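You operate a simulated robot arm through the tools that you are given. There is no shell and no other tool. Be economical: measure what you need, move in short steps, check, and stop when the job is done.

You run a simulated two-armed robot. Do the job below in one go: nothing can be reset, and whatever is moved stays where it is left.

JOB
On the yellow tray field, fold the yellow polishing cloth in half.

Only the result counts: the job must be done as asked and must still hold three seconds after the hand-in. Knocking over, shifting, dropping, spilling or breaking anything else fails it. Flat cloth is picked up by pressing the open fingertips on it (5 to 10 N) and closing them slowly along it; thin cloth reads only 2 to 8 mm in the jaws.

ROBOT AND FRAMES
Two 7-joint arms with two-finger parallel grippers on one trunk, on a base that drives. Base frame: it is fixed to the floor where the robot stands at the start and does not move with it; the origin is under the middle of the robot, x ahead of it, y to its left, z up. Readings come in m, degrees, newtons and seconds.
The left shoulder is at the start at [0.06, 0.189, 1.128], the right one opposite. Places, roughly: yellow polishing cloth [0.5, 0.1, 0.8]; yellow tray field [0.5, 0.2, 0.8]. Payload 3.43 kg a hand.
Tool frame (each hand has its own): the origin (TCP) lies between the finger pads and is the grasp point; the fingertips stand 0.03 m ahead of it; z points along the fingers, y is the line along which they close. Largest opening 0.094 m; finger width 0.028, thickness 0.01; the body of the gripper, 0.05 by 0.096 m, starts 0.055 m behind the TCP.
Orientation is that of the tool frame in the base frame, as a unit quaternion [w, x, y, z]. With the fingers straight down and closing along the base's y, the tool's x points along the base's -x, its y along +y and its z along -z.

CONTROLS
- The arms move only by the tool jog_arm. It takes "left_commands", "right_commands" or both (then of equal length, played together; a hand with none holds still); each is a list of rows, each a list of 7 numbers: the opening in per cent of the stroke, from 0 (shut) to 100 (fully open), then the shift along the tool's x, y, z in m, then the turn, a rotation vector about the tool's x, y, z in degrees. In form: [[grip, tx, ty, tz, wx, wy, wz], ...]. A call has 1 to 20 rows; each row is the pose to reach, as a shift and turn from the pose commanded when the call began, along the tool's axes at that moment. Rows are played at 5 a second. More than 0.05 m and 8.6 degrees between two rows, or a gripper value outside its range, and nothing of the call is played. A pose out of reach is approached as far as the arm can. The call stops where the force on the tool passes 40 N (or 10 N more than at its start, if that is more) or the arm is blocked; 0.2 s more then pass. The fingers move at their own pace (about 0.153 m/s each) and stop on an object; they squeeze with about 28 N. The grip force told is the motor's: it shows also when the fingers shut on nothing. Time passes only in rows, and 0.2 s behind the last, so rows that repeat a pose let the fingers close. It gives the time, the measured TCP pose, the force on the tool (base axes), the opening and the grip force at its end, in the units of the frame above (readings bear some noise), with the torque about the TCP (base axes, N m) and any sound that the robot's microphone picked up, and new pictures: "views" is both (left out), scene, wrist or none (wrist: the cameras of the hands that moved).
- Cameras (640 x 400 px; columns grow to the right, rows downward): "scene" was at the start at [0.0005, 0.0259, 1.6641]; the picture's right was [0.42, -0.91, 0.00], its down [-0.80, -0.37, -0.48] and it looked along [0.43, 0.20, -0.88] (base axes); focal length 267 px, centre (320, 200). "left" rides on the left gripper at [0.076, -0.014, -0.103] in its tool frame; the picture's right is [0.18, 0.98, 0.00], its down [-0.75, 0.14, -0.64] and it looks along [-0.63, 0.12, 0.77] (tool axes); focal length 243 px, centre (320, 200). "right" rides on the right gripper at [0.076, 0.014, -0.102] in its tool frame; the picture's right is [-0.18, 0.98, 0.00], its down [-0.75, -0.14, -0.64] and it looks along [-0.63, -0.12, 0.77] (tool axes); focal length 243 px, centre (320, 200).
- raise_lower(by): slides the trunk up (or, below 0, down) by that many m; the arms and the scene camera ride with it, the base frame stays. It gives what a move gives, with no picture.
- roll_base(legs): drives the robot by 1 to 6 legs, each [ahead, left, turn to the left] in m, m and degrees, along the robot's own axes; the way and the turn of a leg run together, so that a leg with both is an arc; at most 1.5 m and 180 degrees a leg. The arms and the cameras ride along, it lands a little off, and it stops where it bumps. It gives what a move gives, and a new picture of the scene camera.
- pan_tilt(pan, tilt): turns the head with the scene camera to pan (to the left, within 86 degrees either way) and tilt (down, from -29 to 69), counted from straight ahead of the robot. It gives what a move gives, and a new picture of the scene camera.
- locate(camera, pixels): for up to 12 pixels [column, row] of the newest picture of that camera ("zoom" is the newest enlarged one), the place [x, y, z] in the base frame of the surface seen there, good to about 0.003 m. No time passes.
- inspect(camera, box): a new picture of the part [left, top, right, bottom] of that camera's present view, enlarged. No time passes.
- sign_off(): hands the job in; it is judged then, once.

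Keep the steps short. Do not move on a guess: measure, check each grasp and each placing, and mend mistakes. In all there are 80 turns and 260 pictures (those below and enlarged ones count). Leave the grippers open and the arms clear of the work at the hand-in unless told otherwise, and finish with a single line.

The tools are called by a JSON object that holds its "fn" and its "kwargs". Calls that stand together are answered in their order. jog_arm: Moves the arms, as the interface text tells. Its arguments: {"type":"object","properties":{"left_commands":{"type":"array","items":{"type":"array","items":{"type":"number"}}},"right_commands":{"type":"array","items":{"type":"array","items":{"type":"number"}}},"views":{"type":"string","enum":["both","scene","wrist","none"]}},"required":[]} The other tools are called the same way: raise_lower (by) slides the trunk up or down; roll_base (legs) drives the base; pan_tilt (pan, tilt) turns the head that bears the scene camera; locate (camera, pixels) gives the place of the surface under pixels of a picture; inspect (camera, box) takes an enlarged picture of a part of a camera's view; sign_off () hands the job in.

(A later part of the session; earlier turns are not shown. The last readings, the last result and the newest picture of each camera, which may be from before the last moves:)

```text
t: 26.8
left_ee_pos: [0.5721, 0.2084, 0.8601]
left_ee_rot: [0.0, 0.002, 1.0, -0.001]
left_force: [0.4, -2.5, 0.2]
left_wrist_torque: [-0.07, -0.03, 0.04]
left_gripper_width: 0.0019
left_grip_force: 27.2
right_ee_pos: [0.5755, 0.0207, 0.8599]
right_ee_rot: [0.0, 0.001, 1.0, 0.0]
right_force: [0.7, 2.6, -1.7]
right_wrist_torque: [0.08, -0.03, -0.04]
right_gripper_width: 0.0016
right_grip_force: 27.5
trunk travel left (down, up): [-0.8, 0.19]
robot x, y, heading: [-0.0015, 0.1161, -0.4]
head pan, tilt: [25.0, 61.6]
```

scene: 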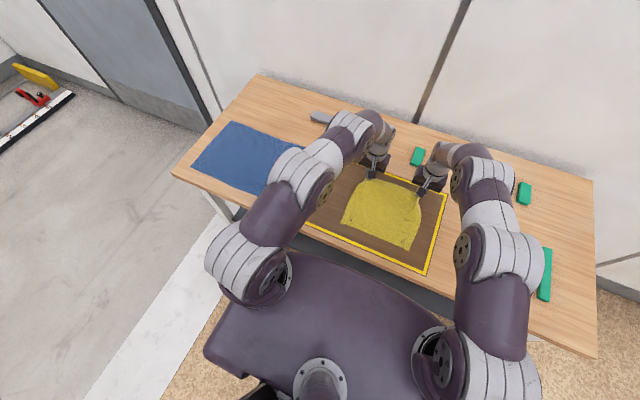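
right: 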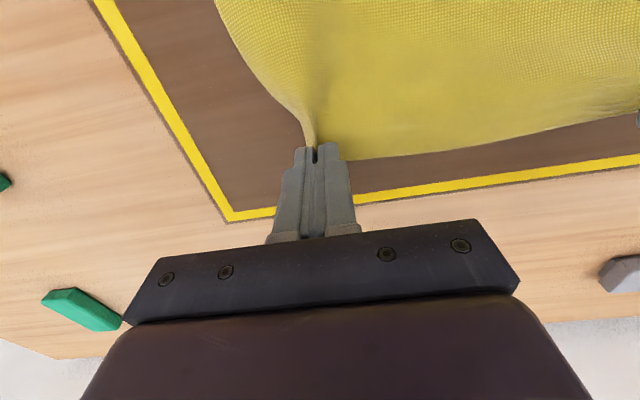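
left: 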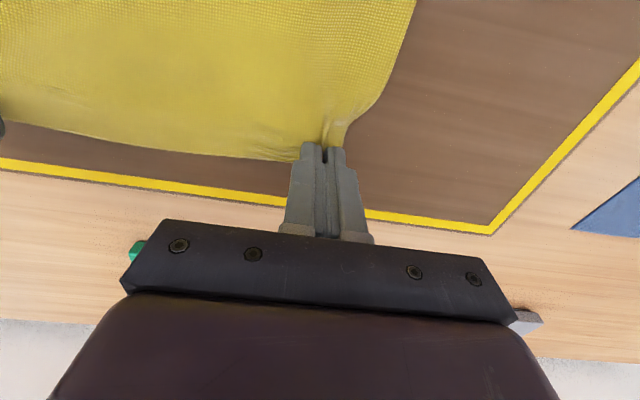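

Both corners are held and the edge is lifted. Now I carry it along an arc toward the robot, pitching the hands so the fingers come to point forward. The first half of the arc comes first.

{"fn": "jog_arm", "kwargs": {"left_commands": [[0, 0.01, 0, -0.009, 0, -2, 0], [0, 0.02, 0, -0.018, 0, -4, 0], [0, 0.032, 0, -0.031, 0, -8, 0], [0, 0.046, 0.001, -0.042, 0, -12, 0], [0, 0.0613, 0.001, -0.0518, 0, -16, 0], [0, 0.079, 0.001, -0.057, 0, -20, 0], [0, 0.0962, 0.002, -0.0619, 0, -24, 0], [0, 0.115, 0.002, -0.061, 0, -28, 0], [0, 0.1339, 0.002, -0.0599, 0, -32, 0]], "right_commands": [[0, 0.01, 0, -0.009, 0, -2, 0], [0, 0.02, 0, -0.018, 0, -4, 0], [0, 0.032, 0, -0.031, 0, -8, 0], [0, 0.046, 0, -0.042, 0, -12, 0], [0, 0.0613, 0, -0.0518, 0, -16, 0], [0, 0.079, 0, -0.057, 0, -20, 0], [0, 0.0962, 0, -0.0619, 0, -24, 0], [0, 0.115, 0, -0.061, 0, -28, 0], [0, 0.1339, 0, -0.0599, 0, -32, 0]]}}

```text
t: 28.8
left_ee_pos: [0.4544, 0.2161, 0.9201]
left_ee_rot: [0.245, -0.002, 0.969, 0.016]
left_force: [-0.6, -40.2, 0.3]
left_wrist_torque: [-1.27, 0.0, -0.41]
left_gripper_width: 0.0019
left_grip_force: 27.8
left hand out of reach, approached as far as the arm can: row 8, 9
right_ee_pos: [0.4549, 0.0171, 0.9209]
right_ee_rot: [0.254, 0.003, 0.967, -0.016]
right_force: [0.9, 39.8, -1.1]
right_wrist_torque: [1.24, -0.07, 0.35]
right_gripper_width: 0.0019
right_grip_force: 27.9
right hand out of reach, approached as far as the arm can: row 8, 9
trunk travel left (down, up): [-0.8, 0.19]
robot x, y, heading: [0.0008, 0.1156, -0.1]
head pan, tilt: [25.0, 61.6]
```

scene: 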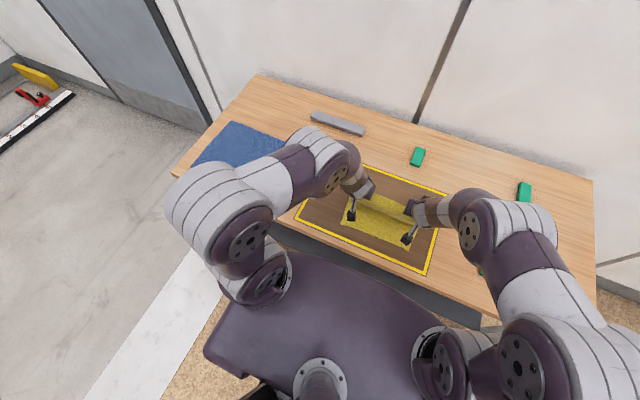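
right: 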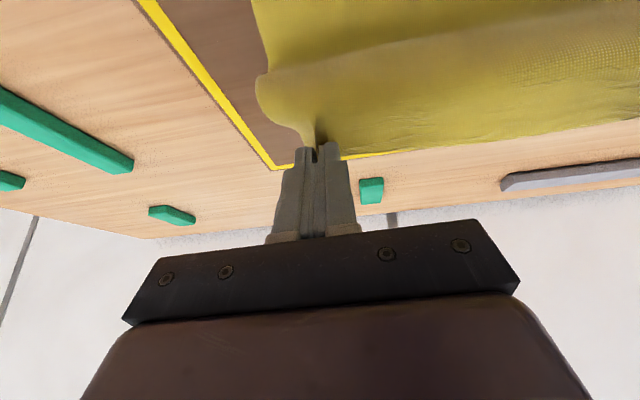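
left: 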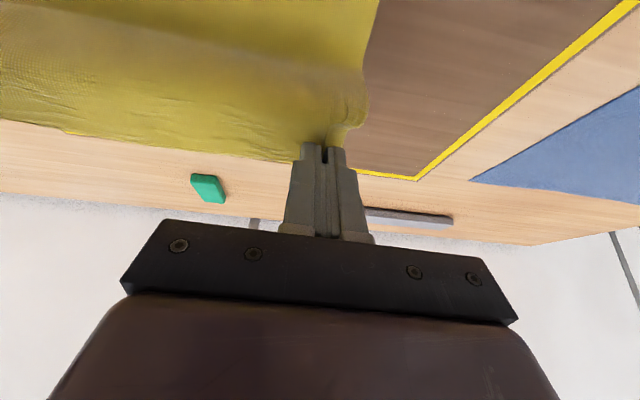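

Cloth is holding, but the steep pitch took the arms to their limit and they drifted apart by about 1 cm (40 N pull). I relax that by moving each hand 6 mm inward and slightly forward and down.

{"fn": "jog_arm", "kwargs": {"left_commands": [[0, -0.003, -0.003, 0.005, 0, 0, 0], [0, -0.006, -0.006, 0.01, 0, 0, 0], [0, -0.0127, -0.006, 0.0185, 0, 0, 0], [0, -0.0127, -0.006, 0.0185, 0, 0, 0]], "right_commands": [[0, -0.003, 0.003, 0.005, 0, 0, 0], [0, -0.006, 0.006, 0.01, 0, 0, 0], [0, -0.0127, 0.006, 0.0185, 0, 0, 0], [0, -0.0127, 0.006, 0.0185, 0, 0, 0]], "views": "none"}}

```text
t: 29.8
left_ee_pos: [0.4731, 0.2128, 0.9082]
left_ee_rot: [0.244, -0.003, 0.97, 0.02]
left_force: [0.0, -21.6, 0.4]
left_wrist_torque: [-0.67, 0.01, -0.19]
left_gripper_width: 0.0019
left_grip_force: 28.1
right_ee_pos: [0.4736, 0.0195, 0.9098]
right_ee_rot: [0.254, 0.005, 0.967, -0.017]
right_force: [0.0, 21.9, -0.1]
right_wrist_torque: [0.66, 0.02, 0.14]
right_gripper_width: 0.0018
right_grip_force: 27.9
trunk travel left (down, up): [-0.8, 0.19]
robot x, y, heading: [-0.0024, 0.1186, -0.2]
head pan, tilt: [25.0, 61.6]
```

Force is halved. I move 3 mm further inward each and 3 cm forward, so that the base can then back up and give the arms room for more pitch.

{"fn": "jog_arm", "kwargs": {"left_commands": [[0, -0.01, -0.0015, 0.003, 0, 0, 0], [0, -0.02, -0.003, 0.007, 0, 0, 0], [0, -0.0287, -0.003, 0.0102, 0, 0, 0], [0, -0.0287, -0.003, 0.0102, 0, 0, 0]], "right_commands": [[0, -0.01, 0.0015, 0.003, 0, 0, 0], [0, -0.02, 0.003, 0.007, 0, 0, 0], [0, -0.0287, 0.003, 0.0102, 0, 0, 0], [0, -0.0287, 0.003, 0.0102, 0, 0, 0]], "views": "none"}}

```text
t: 30.8
left_ee_pos: [0.5033, 0.2109, 0.9132]
left_ee_rot: [0.244, -0.003, 0.97, 0.021]
left_force: [0.0, -12.0, 0.2]
left_wrist_torque: [-0.32, 0.02, -0.06]
left_gripper_width: 0.0018
left_grip_force: 27.8
right_ee_pos: [0.5037, 0.021, 0.914]
right_ee_rot: [0.254, 0.004, 0.967, -0.017]
right_force: [-0.4, 11.6, -0.2]
right_wrist_torque: [0.33, -0.02, 0.11]
right_gripper_width: 0.0017
right_grip_force: 28.5
trunk travel left (down, up): [-0.8, 0.19]
robot x, y, heading: [0.0002, 0.1123, 0.1]
head pan, tilt: [25.0, 61.6]
```

Now at the symmetric arc position (tip x≈0.518, 9 cm up). I back the base 9 cm, which carries the edge over the top of the arc.

{"fn": "roll_base", "kwargs": {"legs": [[-0.09, 0, 0]]}}

```text
t: 31.9
left_ee_pos: [0.4155, 0.2114, 0.9146]
left_ee_rot: [0.245, -0.003, 0.969, 0.02]
left_force: [-0.9, -10.2, -0.8]
left_wrist_torque: [-0.33, 0.04, -0.08]
left_gripper_width: 0.002
left_grip_force: 28.3
right_ee_pos: [0.415, 0.0213, 0.9143]
right_ee_rot: [0.255, 0.005, 0.967, -0.018]
right_force: [-0.4, 10.7, -0.3]
right_wrist_torque: [0.34, -0.03, 0.08]
right_gripper_width: 0.0015
right_grip_force: 27.9
trunk travel left (down, up): [-0.8, 0.19]
robot x, y, heading: [-0.0867, 0.1138, -0.2]
head pan, tilt: [25.0, 61.6]
```

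scene: 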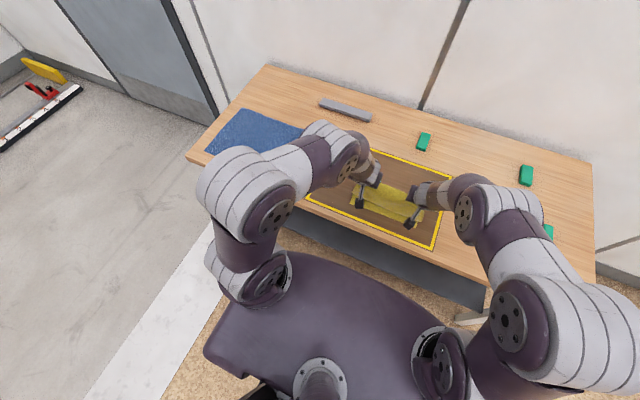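

The edge is past the top of the arc (tip x≈0.43). I pitch further while bringing the edge down and back.

{"fn": "jog_arm", "kwargs": {"left_commands": [[0, 0.0053, -0.001, 0.0013, 0, -4, 0], [0, 0.0106, -0.002, 0.0027, 0, -8, 0], [0, 0.017, -0.002, 0.004, 0, -12, 0], [0, 0.0238, -0.002, 0.0057, 0, -16, 0], [0, 0.0315, -0.002, 0.008, 0, -20, 0], [0, 0.0392, -0.002, 0.0108, 0, -24, 0], [0, 0.0542, -0.002, 0.0174, 0, -31, 0]], "right_commands": [[0, 0.0053, 0.001, 0.0013, 0, -4, 0], [0, 0.0106, 0.001, 0.0027, 0, -8, 0], [0, 0.017, 0.001, 0.004, 0, -12, 0], [0, 0.0238, 0.001, 0.0057, 0, -16, 0], [0, 0.0315, 0.001, 0.008, 0, -20, 0], [0, 0.0392, 0.001, 0.0108, 0, -24, 0], [0, 0.0542, 0.001, 0.0174, 0, -31, 0]]}}

```text
t: 33.5
left_ee_pos: [0.3848, 0.2043, 0.8712]
left_ee_rot: [0.492, 0.003, 0.87, 0.025]
left_force: [0.6, 0.4, -0.1]
left_wrist_torque: [0.0, 0.02, 0.0]
left_gripper_width: 0.0019
left_grip_force: 28.1
left hand out of reach, approached as far as the arm can: row 2, 3, 7
right_ee_pos: [0.3866, 0.0294, 0.8711]
right_ee_rot: [0.502, -0.001, 0.864, -0.024]
right_force: [-0.2, 0.3, 0.5]
right_wrist_torque: [-0.01, -0.01, -0.01]
right_gripper_width: 0.0017
right_grip_force: 28.3
right hand out of reach, approached as far as the arm can: row 2, 3, 7
trunk travel left (down, up): [-0.8, 0.19]
robot x, y, heading: [-0.0858, 0.1162, 0.0]
head pan, tilt: [25.0, 61.6]
```

scene: 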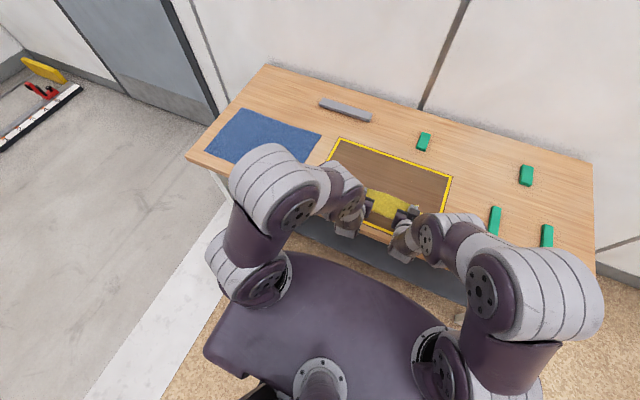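
right: 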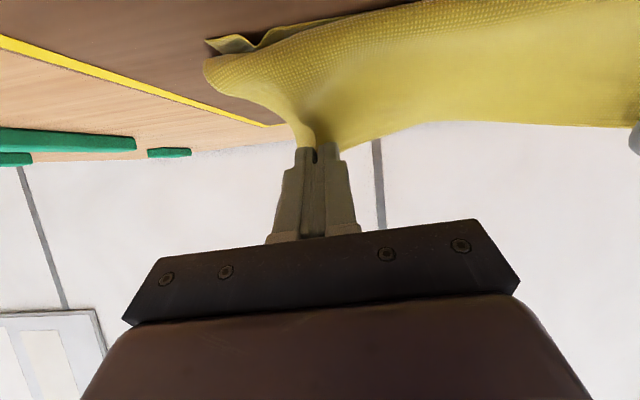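
left: 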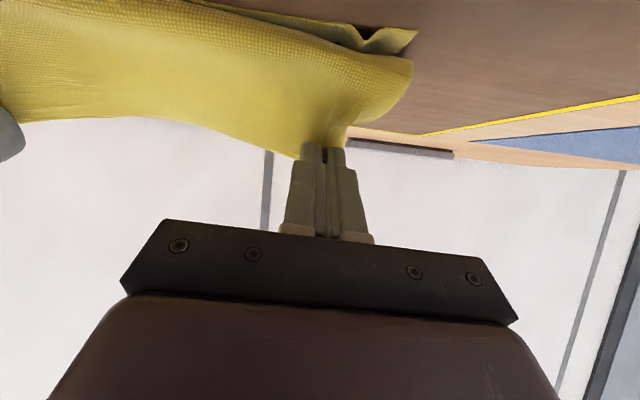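

Pitch is now 60° and there is no strain. I check the lower layer's near corners (left picture 415,33; right picture 207,42) against the held points.

{"fn": "locate", "kwargs": {"camera": "left", "pixels": [[412, 35], [362, 40], [320, 148], [300, 25], [410, 75]]}}

{"fn": "locate", "kwargs": {"camera": "right", "pixels": [[209, 42], [250, 48], [316, 148], [330, 22], [208, 75]]}}

{"fn": "pan_tilt", "kwargs": {"pan": 0, "tilt": 62}}

```text
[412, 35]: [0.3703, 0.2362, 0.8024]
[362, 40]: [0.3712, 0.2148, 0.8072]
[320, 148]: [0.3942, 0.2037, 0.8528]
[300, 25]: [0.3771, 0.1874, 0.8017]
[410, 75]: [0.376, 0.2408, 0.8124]
```

```text
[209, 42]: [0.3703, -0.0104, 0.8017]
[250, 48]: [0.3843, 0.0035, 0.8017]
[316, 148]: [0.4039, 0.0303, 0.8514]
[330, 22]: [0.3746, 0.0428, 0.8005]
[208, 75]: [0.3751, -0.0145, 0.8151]
```

```text
t: 34.4
left_ee_pos: [0.3838, 0.2044, 0.8739]
left_ee_rot: [0.493, 0.004, 0.87, 0.025]
left_force: [0.0, 0.4, 0.8]
left_wrist_torque: [-0.01, 0.02, -0.01]
left_gripper_width: 0.0018
left_grip_force: 27.8
right_ee_pos: [0.3874, 0.0292, 0.8712]
right_ee_rot: [0.502, -0.002, 0.864, -0.024]
right_force: [-0.1, 0.4, 0.1]
right_wrist_torque: [0.01, -0.02, 0.0]
right_gripper_width: 0.0016
right_grip_force: 27.7
trunk travel left (down, up): [-0.8, 0.19]
robot x, y, heading: [-0.0908, 0.1165, -0.0]
head pan, tilt: [0.0, 62.0]
```

scene: 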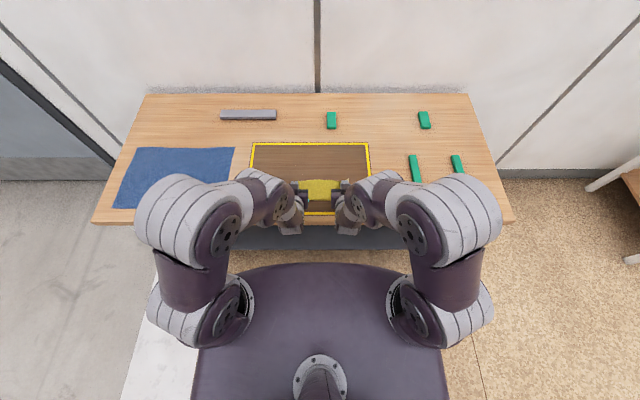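

The lower near edge is at x≈0.370 and corners at y −0.01 and 0.237. I bring the held edge 2 cm back, 2.4 cm down, and spread each hand 5 mm.

{"fn": "jog_arm", "kwargs": {"left_commands": [[0, 0.01, 0.002, -0.0018, 0, 0, 0], [0, 0.02, 0.004, -0.0035, 0, 0, 0], [0, 0.0308, 0.005, -0.0053, 0, 0, 0], [0, 0.0308, 0.005, -0.0053, 0, 0, 0]], "right_commands": [[0, 0.01, -0.002, -0.0025, 0, 0, 0], [0, 0.02, -0.004, -0.005, 0, 0, 0], [0, 0.0315, -0.005, -0.007, 0, 0, 0], [0, 0.0315, -0.005, -0.007, 0, 0, 0]], "views": "wrist"}}

```text
t: 35.4
left_ee_pos: [0.3777, 0.1987, 0.8484]
left_ee_rot: [0.493, 0.004, 0.869, 0.026]
left_force: [-0.4, 0.2, -0.3]
left_wrist_torque: [-0.02, -0.03, 0.02]
left_gripper_width: 0.0021
left_grip_force: 27.9
left hand out of reach, approached as far as the arm can: row 1, 2, 3, 4
right_ee_pos: [0.3804, 0.0354, 0.849]
right_ee_rot: [0.502, -0.002, 0.864, -0.025]
right_force: [-0.5, -0.2, 0.0]
right_wrist_torque: [0.0, 0.03, 0.01]
right_gripper_width: 0.0015
right_grip_force: 27.6
right hand out of reach, approached as far as the arm can: row 1, 2, 3, 4
trunk travel left (down, up): [-0.8, 0.19]
robot x, y, heading: [-0.0916, 0.1157, 0.2]
head pan, tilt: [0.0, 62.0]
```

right: 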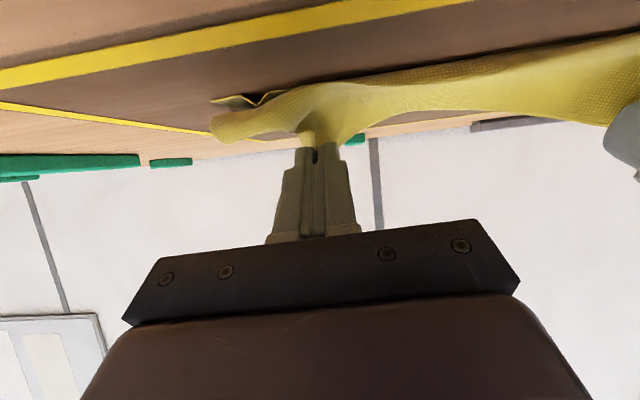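
left: 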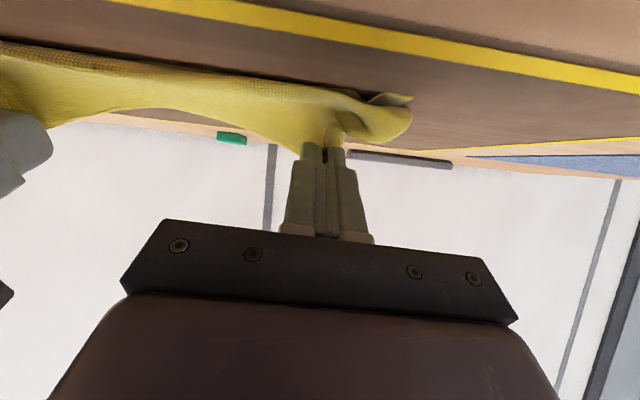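

At this limit the arms squeeze inward. I go back forward and up 4 cm along the arc and spread to the proper spacing, then back the base further for room.

{"fn": "jog_arm", "kwargs": {"left_commands": [[0, -0.012, 0.002, 0.005, 0, 0, 0], [0, -0.023, 0.005, 0.01, 0, 0, 0], [0, -0.035, 0.008, 0.015, 0, 0, 0], [0, -0.046, 0.011, 0.0196, 0, 0, 0], [0, -0.046, 0.011, 0.0196, 0, 0, 0]], "right_commands": [[0, -0.012, -0.002, 0.005, 0, 0, 0], [0, -0.023, -0.005, 0.01, 0, 0, 0], [0, -0.035, -0.008, 0.0145, 0, 0, 0], [0, -0.046, -0.011, 0.0175, 0, 0, 0], [0, -0.046, -0.011, 0.0175, 0, 0, 0]], "views": "none"}}

```text
t: 36.6
left_ee_pos: [0.4162, 0.211, 0.8781]
left_ee_rot: [0.494, 0.003, 0.869, 0.021]
left_force: [-0.1, -0.4, 0.6]
left_wrist_torque: [0.0, 0.0, 0.03]
left_gripper_width: 0.0019
left_grip_force: 27.5
right_ee_pos: [0.4197, 0.0271, 0.8792]
right_ee_rot: [0.503, 0.0, 0.864, -0.018]
right_force: [0.9, 0.1, -0.1]
right_wrist_torque: [0.03, -0.01, -0.01]
right_gripper_width: 0.0014
right_grip_force: 28.3
trunk travel left (down, up): [-0.8, 0.19]
robot x, y, heading: [-0.0888, 0.1206, -0.2]
head pan, tilt: [0.0, 62.0]
```

{"fn": "roll_base", "kwargs": {"legs": [[-0.05, 0, 0]]}}

```text
t: 37.5
left_ee_pos: [0.3686, 0.2104, 0.8779]
left_ee_rot: [0.493, 0.003, 0.87, 0.02]
left_force: [0.6, 0.1, -0.4]
left_wrist_torque: [-0.04, 0.04, 0.0]
left_gripper_width: 0.0017
left_grip_force: 27.3
right_ee_pos: [0.3713, 0.0267, 0.8789]
right_ee_rot: [0.503, 0.001, 0.864, -0.018]
right_force: [0.4, 0.3, -0.6]
right_wrist_torque: [-0.01, 0.01, 0.02]
right_gripper_width: 0.0018
right_grip_force: 27.8
trunk travel left (down, up): [-0.8, 0.19]
robot x, y, heading: [-0.1394, 0.1171, -0.3]
head pan, tilt: [0.0, 62.0]
```

scene: 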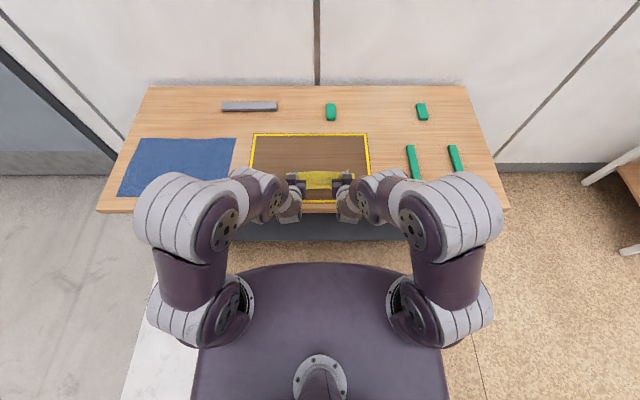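

Now lower 3 cm and 8 mm back, with a small outward correction on the right.

{"fn": "jog_arm", "kwargs": {"left_commands": [[0, 0.01, 0, 0.0027, 0, 0, 0], [0, 0.02, 0.001, 0.0054, 0, 0, 0], [0, 0.03, 0.001, 0.0081, 0, 0, 0], [0, 0.03, 0.001, 0.0081, 0, 0, 0]], "right_commands": [[0, 0.01, -0.001, 0.0022, 0, 0, 0], [0, 0.02, -0.002, 0.0044, 0, 0, 0], [0, 0.031, -0.003, 0.0064, 0, 0, 0], [0, 0.031, -0.003, 0.0064, 0, 0, 0]], "views": "both"}}

```text
t: 38.5
left_ee_pos: [0.3593, 0.212, 0.8493]
left_ee_rot: [0.494, 0.003, 0.869, 0.02]
left_force: [0.1, -7.3, -0.2]
left_wrist_torque: [-0.17, 0.0, -0.17]
left_gripper_width: 0.0017
left_grip_force: 28.0
right_ee_pos: [0.3608, 0.0245, 0.8488]
right_ee_rot: [0.503, 0.0, 0.864, -0.018]
right_force: [0.9, 7.4, 0.1]
right_wrist_torque: [0.15, 0.01, 0.15]
right_gripper_width: 0.0018
right_grip_force: 28.3
trunk travel left (down, up): [-0.8, 0.19]
robot x, y, heading: [-0.1363, 0.1207, -0.1]
head pan, tilt: [0.0, 62.0]
```

scene: 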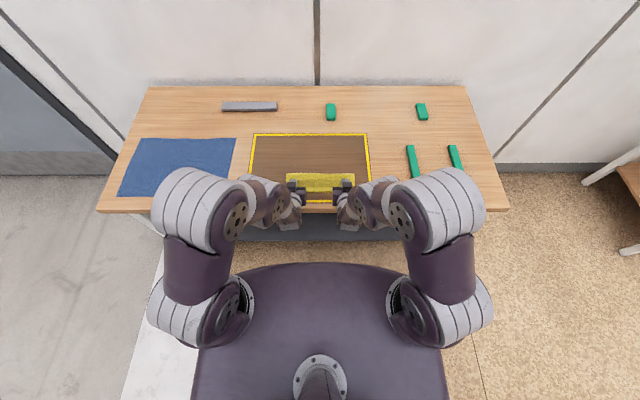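
right: 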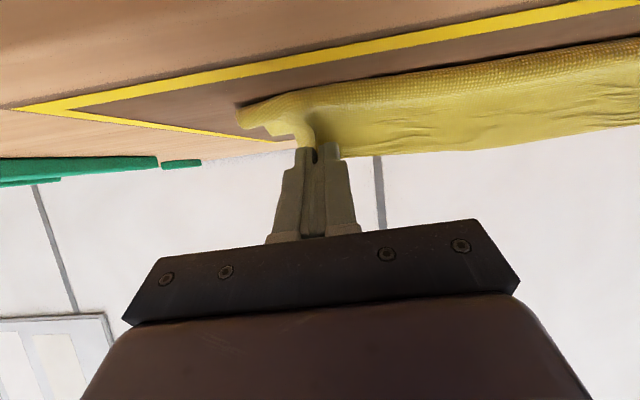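
left: 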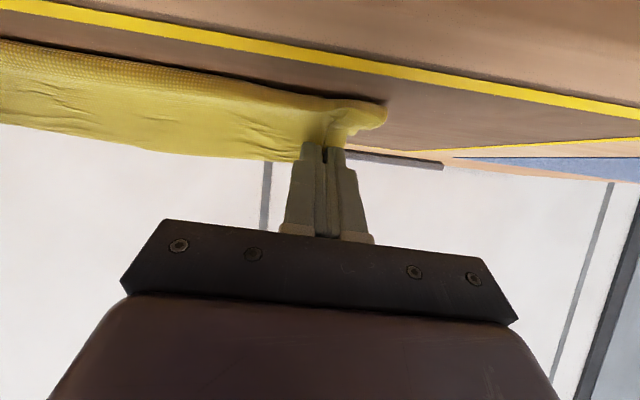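

The folded edge now overhangs the near edge. I measure the front of the bulge and the crease.

{"fn": "locate", "kwargs": {"camera": "left", "pixels": [[150, 70], [270, 95], [385, 110], [150, 140], [250, 158]]}}

{"fn": "inspect", "kwargs": {"camera": "scene", "box": [230, 120, 390, 220]}}

```text
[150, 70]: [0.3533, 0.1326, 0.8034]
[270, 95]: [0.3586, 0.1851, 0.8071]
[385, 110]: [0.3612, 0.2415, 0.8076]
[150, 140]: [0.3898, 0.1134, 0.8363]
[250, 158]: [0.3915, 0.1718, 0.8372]
```

```text
4.00 times, centred on (310, 170) of scene
```

zoom: 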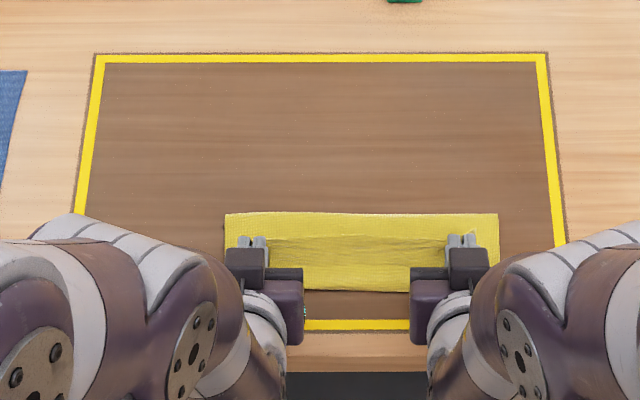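

{"fn": "locate", "kwargs": {"camera": "zoom", "pixels": [[235, 216], [300, 215], [360, 215], [430, 216], [490, 218], [360, 290], [330, 240]]}}

```text
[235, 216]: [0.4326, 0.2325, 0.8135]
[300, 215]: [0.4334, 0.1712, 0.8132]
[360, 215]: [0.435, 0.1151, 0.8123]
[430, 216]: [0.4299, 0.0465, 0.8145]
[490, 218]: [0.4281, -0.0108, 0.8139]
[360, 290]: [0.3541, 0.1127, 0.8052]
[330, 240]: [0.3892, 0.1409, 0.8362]
```

The crease is at x≈0.435, too near, so the lower layer got peeled too far. It's not half yet. I swing the held edge back up and forward so the lower layer lies down again past the middle.

{"fn": "jog_arm", "kwargs": {"left_commands": [[0, -0.02, -0.001, 0.005, 0, 0, 0], [0, -0.041, -0.001, 0.011, 0, 0, 0], [0, -0.06, -0.001, 0.023, 0, 0, 0], [0, -0.0783, -0.001, 0.0356, 0, 0, 0], [0, -0.088, -0.001, 0.053, 0, 0, 0], [0, -0.0983, -0.001, 0.0703, 0, 0, 0], [0, -0.1, -0.001, 0.092, 0, 0, 0], [0, -0.101, -0.001, 0.1149, 0, 0, 0], [0, -0.093, -0.001, 0.131, 0, 0, 0], [0, -0.093, -0.001, 0.131, 0, 0, 0]], "right_commands": [[0, -0.02, 0.001, 0.005, 0, 0, 0], [0, -0.041, 0.001, 0.011, 0, 0, 0], [0, -0.06, 0.001, 0.023, 0, 0, 0], [0, -0.0783, 0.001, 0.0356, 0, 0, 0], [0, -0.088, 0.001, 0.053, 0, 0, 0], [0, -0.0983, 0.001, 0.0703, 0, 0, 0], [0, -0.1, 0.001, 0.092, 0, 0, 0], [0, -0.101, 0.001, 0.1149, 0, 0, 0], [0, -0.093, 0.001, 0.131, 0, 0, 0], [0, -0.093, 0.001, 0.131, 0, 0, 0]]}}

{"fn": "inspect", "kwargs": {"camera": "scene", "box": [230, 120, 390, 220]}}

```text
t: 40.7
left_ee_pos: [0.5195, 0.2126, 0.8622]
left_ee_rot: [0.494, 0.003, 0.869, 0.02]
left_force: [0.0, -11.0, 0.2]
left_wrist_torque: [-0.27, 0.03, -0.26]
left_gripper_width: 0.0016
left_grip_force: 27.6
right_ee_pos: [0.5201, 0.0228, 0.8643]
right_ee_rot: [0.505, 0.001, 0.863, -0.019]
right_force: [-0.2, 10.6, -0.5]
right_wrist_torque: [0.27, -0.02, 0.28]
right_gripper_width: 0.0016
right_grip_force: 28.2
trunk travel left (down, up): [-0.8, 0.19]
robot x, y, heading: [-0.1392, 0.1161, -0.4]
head pan, tilt: [0.0, 62.0]
```

scene: 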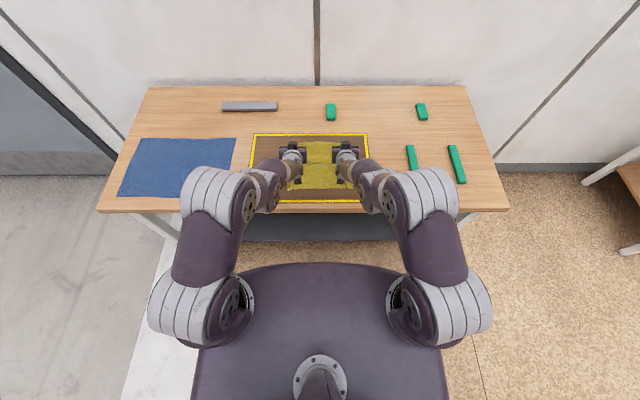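
right: 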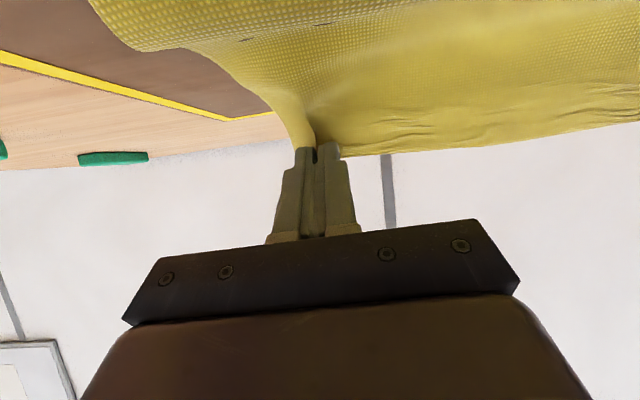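
left: 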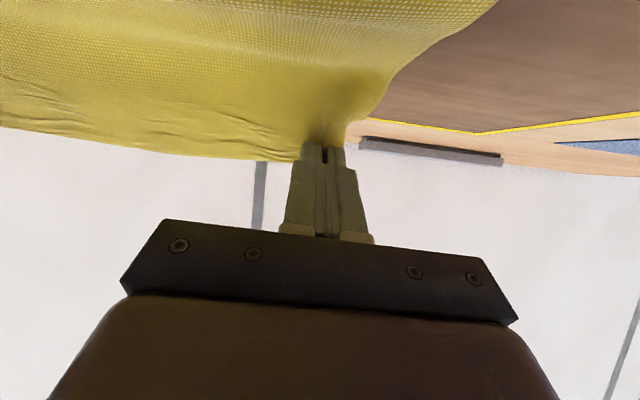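

```text
4.00 times, centred on (310, 170) of scene
```

zoom: 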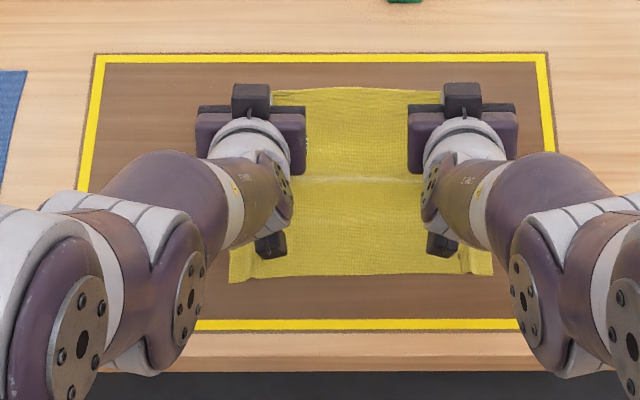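

{"fn": "locate", "kwargs": {"camera": "zoom", "pixels": [[245, 278], [360, 275], [480, 272], [360, 230], [360, 200], [360, 182], [360, 170], [360, 140], [360, 110], [360, 92]]}}

```text
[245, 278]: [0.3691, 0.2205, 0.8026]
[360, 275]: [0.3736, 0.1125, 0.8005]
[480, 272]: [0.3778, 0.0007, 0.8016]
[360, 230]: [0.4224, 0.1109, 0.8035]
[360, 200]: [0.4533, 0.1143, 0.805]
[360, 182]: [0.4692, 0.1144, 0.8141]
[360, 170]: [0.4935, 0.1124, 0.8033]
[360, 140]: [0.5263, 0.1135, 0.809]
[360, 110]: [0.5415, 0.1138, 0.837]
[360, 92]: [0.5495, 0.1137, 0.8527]
```

The lower layer lies flat again out to x≈0.52, with its near edge at x≈0.374, so the middle is at about x 0.483. I bring the edge back along a tighter arc, ending with the tips at about (0.423, 7 cm up), just taut from the midline.

{"fn": "jog_arm", "kwargs": {"left_commands": [[0, -0.0102, -0.002, -0.0244, 0, 0, 0], [0, -0.0132, -0.002, -0.0492, 0, 0, 0], [0, -0.009, -0.002, -0.064, 0, 0, 0], [0, -0.0042, -0.002, -0.0787, 0, 0, 0], [0, 0.004, -0.002, -0.091, 0, 0, 0], [0, 0.0125, -0.002, -0.1036, 0, 0, 0], [0, 0.022, -0.002, -0.108, 0, 0, 0], [0, 0.0319, -0.002, -0.1132, 0, 0, 0], [0, 0.045, -0.002, -0.116, 0, 0, 0], [0, 0.045, -0.002, -0.116, 0, 0, 0]], "right_commands": [[0, -0.0102, 0.002, -0.0244, 0, 0, 0], [0, -0.0132, 0.002, -0.0492, 0, 0, 0], [0, -0.009, 0.002, -0.064, 0, 0, 0], [0, -0.0042, 0.002, -0.0787, 0, 0, 0], [0, 0.004, 0.002, -0.091, 0, 0, 0], [0, 0.0125, 0.002, -0.1036, 0, 0, 0], [0, 0.022, 0.002, -0.108, 0, 0, 0], [0, 0.0319, 0.002, -0.1132, 0, 0, 0], [0, 0.045, 0.002, -0.116, 0, 0, 0], [0, 0.045, 0.002, -0.116, 0, 0, 0]]}}

{"fn": "inspect", "kwargs": {"camera": "scene", "box": [230, 120, 390, 220]}}

```text
t: 42.9
left_ee_pos: [0.3963, 0.2087, 0.8816]
left_ee_rot: [0.494, 0.003, 0.869, 0.02]
left_force: [1.2, -0.8, 0.1]
left_wrist_torque: [0.02, 0.03, -0.04]
left_gripper_width: 0.0018
left_grip_force: 27.8
right_ee_pos: [0.3966, 0.0246, 0.8847]
right_ee_rot: [0.503, 0.002, 0.864, -0.02]
right_force: [0.5, 0.5, 0.2]
right_wrist_torque: [-0.01, 0.01, -0.01]
right_gripper_width: 0.0016
right_grip_force: 27.9
trunk travel left (down, up): [-0.8, 0.19]
robot x, y, heading: [-0.1376, 0.1169, -0.1]
head pan, tilt: [0.0, 62.0]
```

scene: 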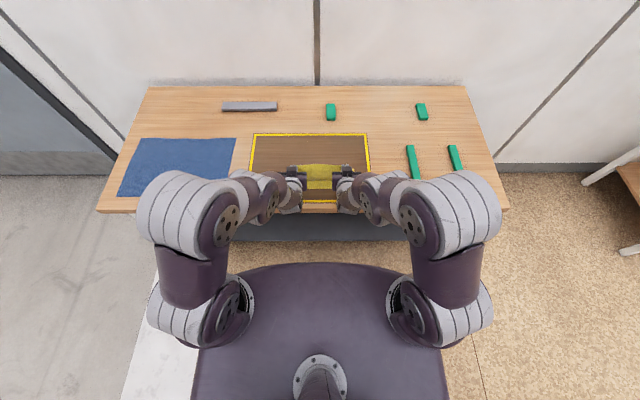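
right: 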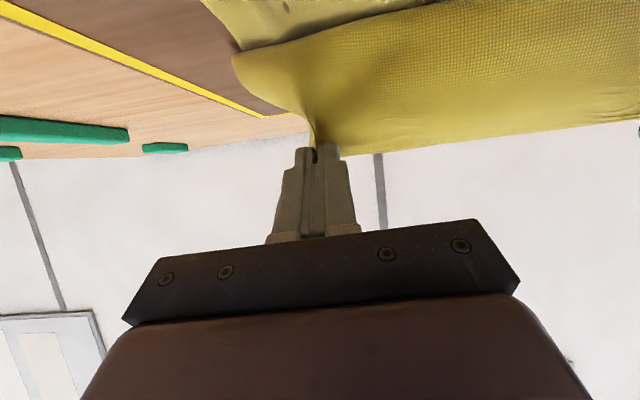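
left: 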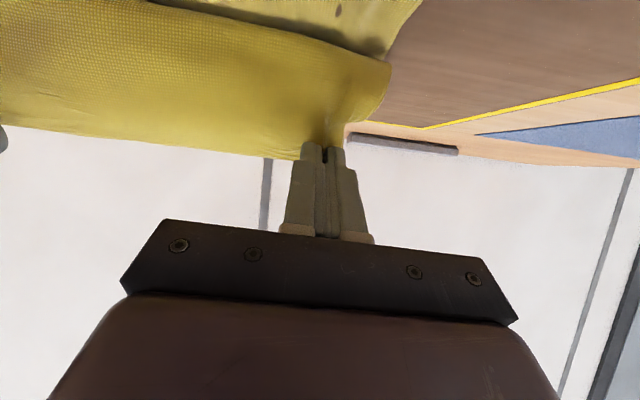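

```text
4.00 times, centred on (310, 170) of scene
```

zoom: 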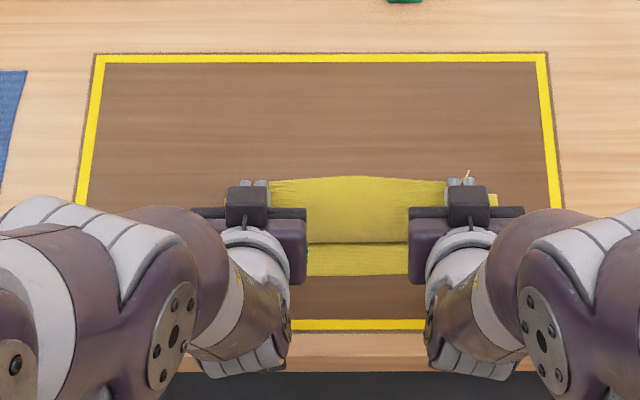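

{"fn": "locate", "kwargs": {"camera": "zoom", "pixels": [[360, 273], [360, 250], [360, 240], [360, 220], [360, 200], [360, 182], [490, 200], [490, 195]]}}

{"fn": "locate", "kwargs": {"camera": "left", "pixels": [[388, 65], [386, 90], [250, 40], [250, 100], [250, 150]]}}

```text
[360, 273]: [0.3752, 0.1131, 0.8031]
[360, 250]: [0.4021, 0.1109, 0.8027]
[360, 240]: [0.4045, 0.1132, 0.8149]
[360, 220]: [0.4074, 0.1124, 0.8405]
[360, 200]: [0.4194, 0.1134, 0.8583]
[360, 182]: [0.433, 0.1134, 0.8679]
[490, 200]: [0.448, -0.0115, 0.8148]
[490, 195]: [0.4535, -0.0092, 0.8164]
```

```text
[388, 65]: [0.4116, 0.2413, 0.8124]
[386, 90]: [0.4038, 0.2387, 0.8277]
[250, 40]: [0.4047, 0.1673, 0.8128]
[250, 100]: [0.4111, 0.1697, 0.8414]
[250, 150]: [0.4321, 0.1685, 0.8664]
```

Crease now is around x 0.457 with the flap hanging in an S. So the whole bundle needs to sit about 2.5 cm further forward. I move forward 3 cm, then down, ending with tips at about (0.437, 3.6 cm up).

{"fn": "jog_arm", "kwargs": {"left_commands": [[0, -0.01, 0, 0.012, 0, 0, 0], [0, -0.0193, 0, 0.0235, 0, 0, 0], [0, -0.014, 0, 0.03, 0, 0, 0], [0, -0.0088, 0, 0.0353, 0, 0, 0], [0, 0.0066, 0, 0.0327, 0, 0, 0], [0, 0.0211, 0, 0.0295, 0, 0, 0], [0, 0.0211, 0, 0.0295, 0, 0, 0]], "right_commands": [[0, -0.01, 0, 0.012, 0, 0, 0], [0, -0.0193, 0, 0.0235, 0, 0, 0], [0, -0.014, 0, 0.03, 0, 0, 0], [0, -0.0088, 0, 0.0353, 0, 0, 0], [0, 0.0076, 0, 0.0335, 0, 0, 0], [0, 0.0231, 0, 0.0305, 0, 0, 0], [0, 0.0231, 0, 0.0305, 0, 0, 0]]}}

{"fn": "inspect", "kwargs": {"camera": "scene", "box": [230, 120, 390, 220]}}

```text
t: 44.5
left_ee_pos: [0.4104, 0.2105, 0.8509]
left_ee_rot: [0.494, 0.003, 0.869, 0.02]
left_force: [0.2, -2.0, -0.2]
left_wrist_torque: [-0.01, 0.0, -0.04]
left_gripper_width: 0.0019
left_grip_force: 27.6
right_ee_pos: [0.4109, 0.0253, 0.8499]
right_ee_rot: [0.503, -0.001, 0.864, -0.017]
right_force: [-0.4, 2.5, -1.0]
right_wrist_torque: [0.02, 0.01, 0.07]
right_gripper_width: 0.002
right_grip_force: 27.6
trunk travel left (down, up): [-0.8, 0.19]
robot x, y, heading: [-0.1403, 0.1174, -0.1]
head pan, tilt: [0.0, 62.0]
```

scene: 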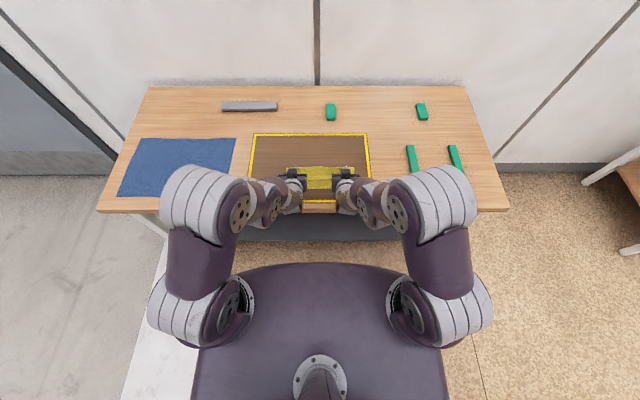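
right: 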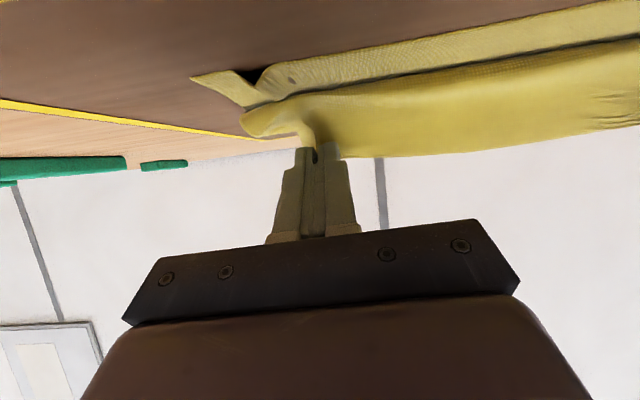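
left: 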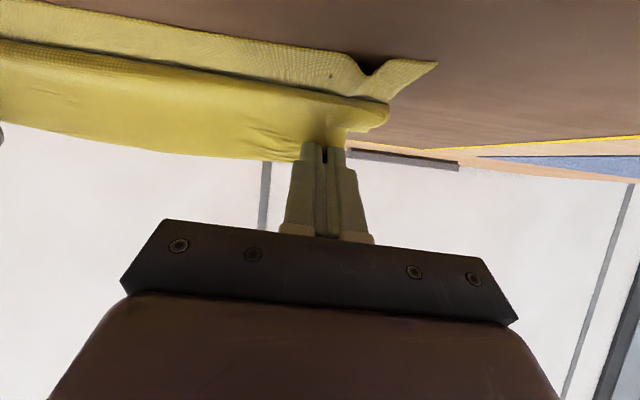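

```text
4.00 times, centred on (310, 170) of scene
```

zoom: 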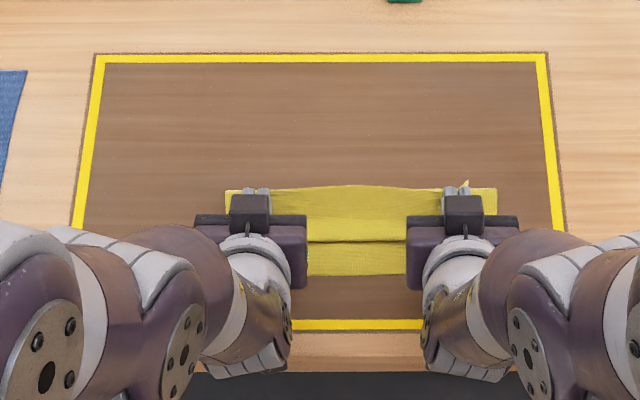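

{"fn": "locate", "kwargs": {"camera": "zoom", "pixels": [[240, 192], [488, 191], [360, 273], [360, 245], [360, 238], [360, 225], [360, 210], [360, 190], [455, 185]]}}

```text
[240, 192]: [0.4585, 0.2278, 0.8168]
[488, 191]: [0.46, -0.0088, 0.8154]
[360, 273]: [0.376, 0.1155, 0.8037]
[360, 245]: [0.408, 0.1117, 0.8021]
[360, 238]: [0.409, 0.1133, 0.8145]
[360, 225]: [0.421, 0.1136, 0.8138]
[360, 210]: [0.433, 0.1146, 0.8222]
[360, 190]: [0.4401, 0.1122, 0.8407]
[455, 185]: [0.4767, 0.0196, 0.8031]
```

The crease is at x≈0.462 and should be about 0.477. I lift and shift the bundle forward again, coming down less far back.

{"fn": "jog_arm", "kwargs": {"left_commands": [[0, -0.017, 0, 0.0046, 0, 0, 0], [0, -0.0342, 0, 0.0092, 0, 0, 0], [0, -0.04, 0, 0.02, 0, 0, 0], [0, -0.0467, 0, 0.0308, 0, 0, 0], [0, -0.0329, 0, 0.033, 0, 0, 0], [0, -0.0175, 0, 0.0303, 0, 0, 0], [0, -0.0175, 0, 0.0303, 0, 0, 0]], "right_commands": [[0, -0.017, 0, 0.0046, 0, 0, 0], [0, -0.0342, 0, 0.0092, 0, 0, 0], [0, -0.04, 0, 0.02, 0, 0, 0], [0, -0.0467, 0, 0.0308, 0, 0, 0], [0, -0.0329, 0, 0.033, 0, 0, 0], [0, -0.0175, 0, 0.0303, 0, 0, 0], [0, -0.0175, 0, 0.0303, 0, 0, 0]], "views": "wrist"}}

{"fn": "inspect", "kwargs": {"camera": "scene", "box": [230, 120, 390, 220]}}

```text
t: 46.1
left_ee_pos: [0.4482, 0.2112, 0.8486]
left_ee_rot: [0.494, 0.003, 0.869, 0.02]
left_force: [0.6, -5.0, -0.7]
left_wrist_torque: [-0.08, -0.02, -0.12]
left_gripper_width: 0.0017
left_grip_force: 27.8
right_ee_pos: [0.4474, 0.0258, 0.8481]
right_ee_rot: [0.503, 0.001, 0.864, -0.019]
right_force: [-0.5, 4.7, -0.1]
right_wrist_torque: [0.08, 0.07, 0.12]
right_gripper_width: 0.0017
right_grip_force: 27.2
trunk travel left (down, up): [-0.8, 0.19]
robot x, y, heading: [-0.1375, 0.117, -0.4]
head pan, tilt: [0.0, 62.0]
```

right: 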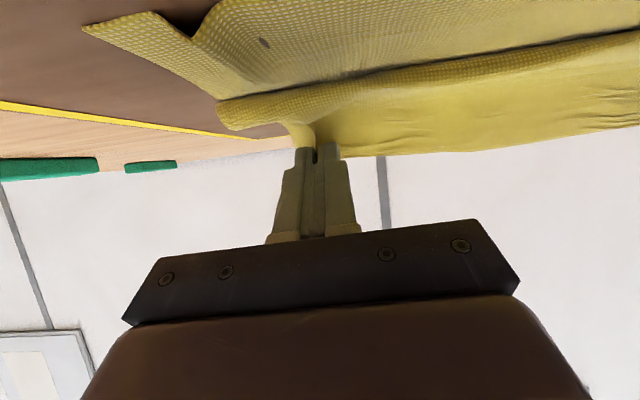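
left: 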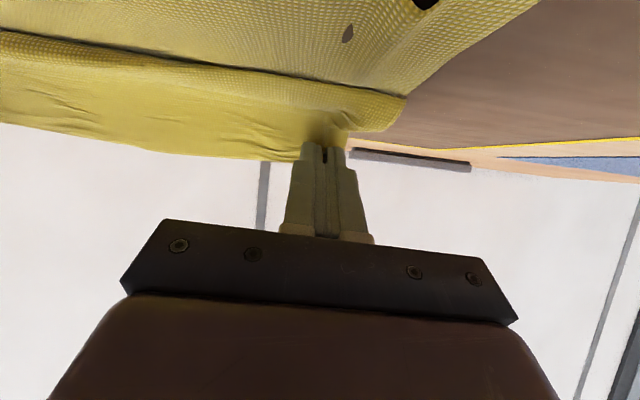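

```text
4.00 times, centred on (310, 170) of scene
```

zoom: 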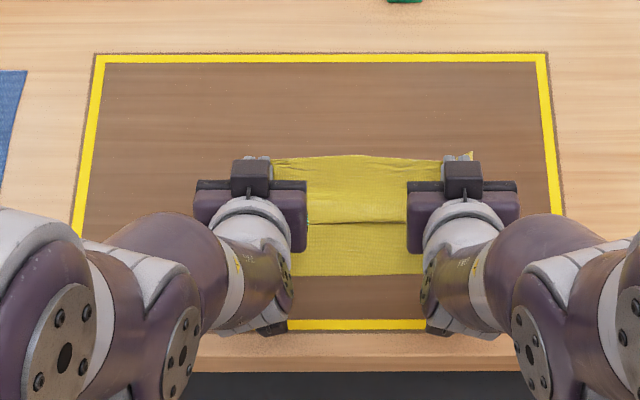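

{"fn": "locate", "kwargs": {"camera": "zoom", "pixels": [[360, 274], [360, 226], [360, 219], [360, 200], [360, 175], [360, 158], [469, 155], [300, 190]]}}

{"fn": "locate", "kwargs": {"camera": "right", "pixels": [[85, 30], [222, 98], [222, 115], [240, 128], [450, 75], [450, 85], [450, 120], [450, 150]]}}

```text
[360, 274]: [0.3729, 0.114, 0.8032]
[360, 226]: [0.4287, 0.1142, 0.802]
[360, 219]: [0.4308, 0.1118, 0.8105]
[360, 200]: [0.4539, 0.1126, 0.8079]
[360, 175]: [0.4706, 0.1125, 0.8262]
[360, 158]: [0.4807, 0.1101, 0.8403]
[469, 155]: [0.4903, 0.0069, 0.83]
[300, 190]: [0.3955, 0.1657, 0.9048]
```

```text
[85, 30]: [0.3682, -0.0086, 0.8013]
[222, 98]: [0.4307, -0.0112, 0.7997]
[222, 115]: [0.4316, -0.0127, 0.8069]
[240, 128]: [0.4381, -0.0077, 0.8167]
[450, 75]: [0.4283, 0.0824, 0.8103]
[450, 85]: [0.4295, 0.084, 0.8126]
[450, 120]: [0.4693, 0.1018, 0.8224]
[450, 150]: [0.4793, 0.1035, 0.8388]
```

By arc length the crease is still about 0.464 — only the flap turned over further. I re-lay the cloth by going forward, and look at the ridge.

{"fn": "jog_arm", "kwargs": {"left_commands": [[0, -0.02, 0, 0.005, 0, 0, 0], [0, -0.041, 0, 0.011, 0, 0, 0], [0, -0.0603, 0, 0.0345, 0, 0, 0], [0, -0.06, 0, 0.05, 0, 0, 0], [0, -0.0598, 0, 0.0636, 0, 0, 0], [0, -0.053, 0, 0.075, 0, 0, 0], [0, -0.053, 0, 0.075, 0, 0, 0]], "right_commands": [[0, -0.02, 0, 0.005, 0, 0, 0], [0, -0.041, 0, 0.011, 0, 0, 0], [0, -0.0603, 0, 0.0345, 0, 0, 0], [0, -0.06, 0, 0.05, 0, 0, 0], [0, -0.0598, 0, 0.0636, 0, 0, 0], [0, -0.053, 0, 0.075, 0, 0, 0], [0, -0.053, 0, 0.075, 0, 0, 0]], "views": "none"}}

{"fn": "inspect", "kwargs": {"camera": "scene", "box": [230, 120, 390, 220]}}

```text
t: 47.7
left_ee_pos: [0.5381, 0.2117, 0.8561]
left_ee_rot: [0.494, 0.003, 0.869, 0.019]
left_force: [-0.1, -7.0, -0.3]
left_wrist_torque: [-0.14, -0.02, -0.2]
left_gripper_width: 0.0019
left_grip_force: 28.0
right_ee_pos: [0.5396, 0.0236, 0.858]
right_ee_rot: [0.504, 0.0, 0.864, -0.018]
right_force: [-0.1, 6.0, -0.3]
right_wrist_torque: [0.16, -0.01, 0.17]
right_gripper_width: 0.0017
right_grip_force: 28.5
trunk travel left (down, up): [-0.8, 0.19]
robot x, y, heading: [-0.1373, 0.1166, -0.4]
head pan, tilt: [0.0, 62.0]
```

```text
4.00 times, centred on (310, 170) of scene
```

zoom: 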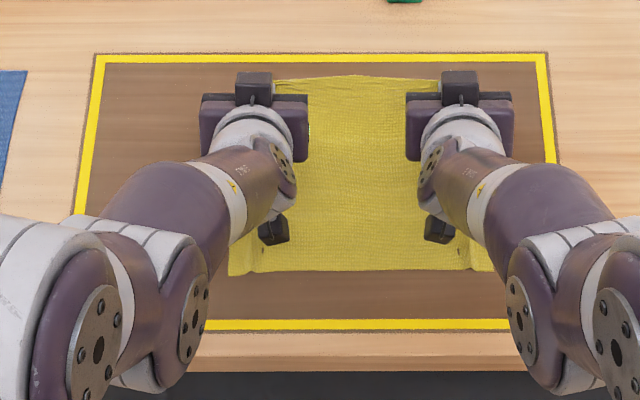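

The ridge is gone and the cloth is flat. I measure the profile.

{"fn": "locate", "kwargs": {"camera": "zoom", "pixels": [[360, 269], [232, 274], [490, 268], [360, 200], [360, 150], [360, 120], [360, 100], [360, 78]]}}

```text
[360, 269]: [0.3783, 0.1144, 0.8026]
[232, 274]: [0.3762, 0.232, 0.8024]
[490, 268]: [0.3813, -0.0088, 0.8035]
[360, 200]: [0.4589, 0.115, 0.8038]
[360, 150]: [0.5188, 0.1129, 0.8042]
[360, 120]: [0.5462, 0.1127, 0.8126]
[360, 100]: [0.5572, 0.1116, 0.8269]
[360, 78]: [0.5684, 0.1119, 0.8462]
```

Near edge 0.379, so the middle is at x≈0.488. I come back low this time, ending with the tips at about (0.478, 3.6 cm).

{"fn": "jog_arm", "kwargs": {"left_commands": [[0, 0.0023, 0, -0.016, 0, 0, 0], [0, 0.0046, 0, -0.032, 0, 0, 0], [0, 0.013, 0, -0.045, 0, 0, 0], [0, 0.0213, 0, -0.057, 0, 0, 0], [0, 0.03, 0, -0.063, 0, 0, 0], [0, 0.04, 0, -0.0693, 0, 0, 0], [0, 0.0487, 0, -0.0723, 0, 0, 0], [0, 0.0487, 0, -0.0723, 0, 0, 0]], "right_commands": [[0, 0.0023, 0, -0.016, 0, 0, 0], [0, 0.0046, 0, -0.032, 0, 0, 0], [0, 0.013, 0, -0.045, 0, 0, 0], [0, 0.0213, 0, -0.057, 0, 0, 0], [0, 0.03, 0, -0.063, 0, 0, 0], [0, 0.04, 0, -0.0693, 0, 0, 0], [0, 0.0487, 0, -0.0723, 0, 0, 0], [0, 0.0487, 0, -0.0723, 0, 0, 0]], "views": "wrist"}}

{"fn": "inspect", "kwargs": {"camera": "scene", "box": [230, 120, 390, 220]}}

```text
t: 49.5
left_ee_pos: [0.4504, 0.2095, 0.8513]
left_ee_rot: [0.495, 0.002, 0.869, 0.021]
left_force: [-1.1, -2.7, 0.5]
left_wrist_torque: [-0.07, -0.03, -0.04]
left_gripper_width: 0.0018
left_grip_force: 28.1
right_ee_pos: [0.4514, 0.0254, 0.8523]
right_ee_rot: [0.504, 0.0, 0.863, -0.018]
right_force: [-0.6, 2.5, -0.4]
right_wrist_torque: [0.05, -0.01, 0.03]
right_gripper_width: 0.0016
right_grip_force: 27.9
trunk travel left (down, up): [-0.8, 0.19]
robot x, y, heading: [-0.1376, 0.1198, -0.1]
head pan, tilt: [0.0, 62.0]
```

right: 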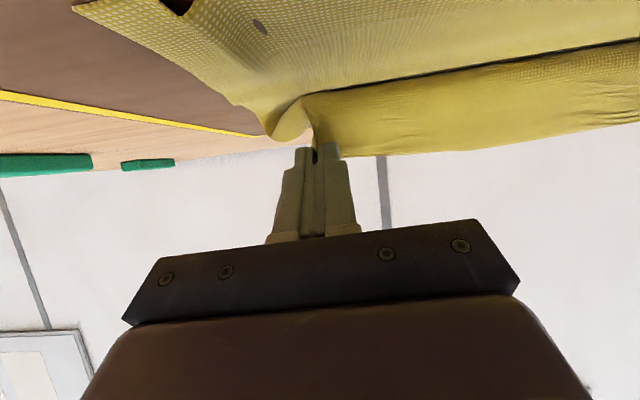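
left: 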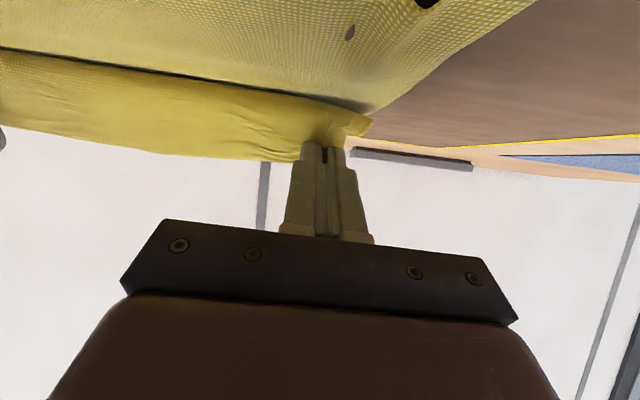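

```text
4.00 times, centred on (310, 170) of scene
```

zoom: 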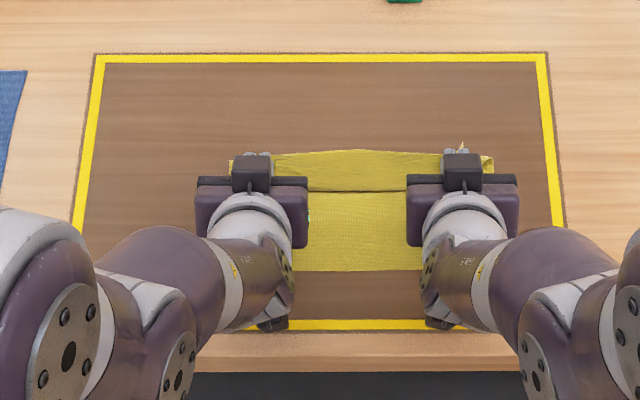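

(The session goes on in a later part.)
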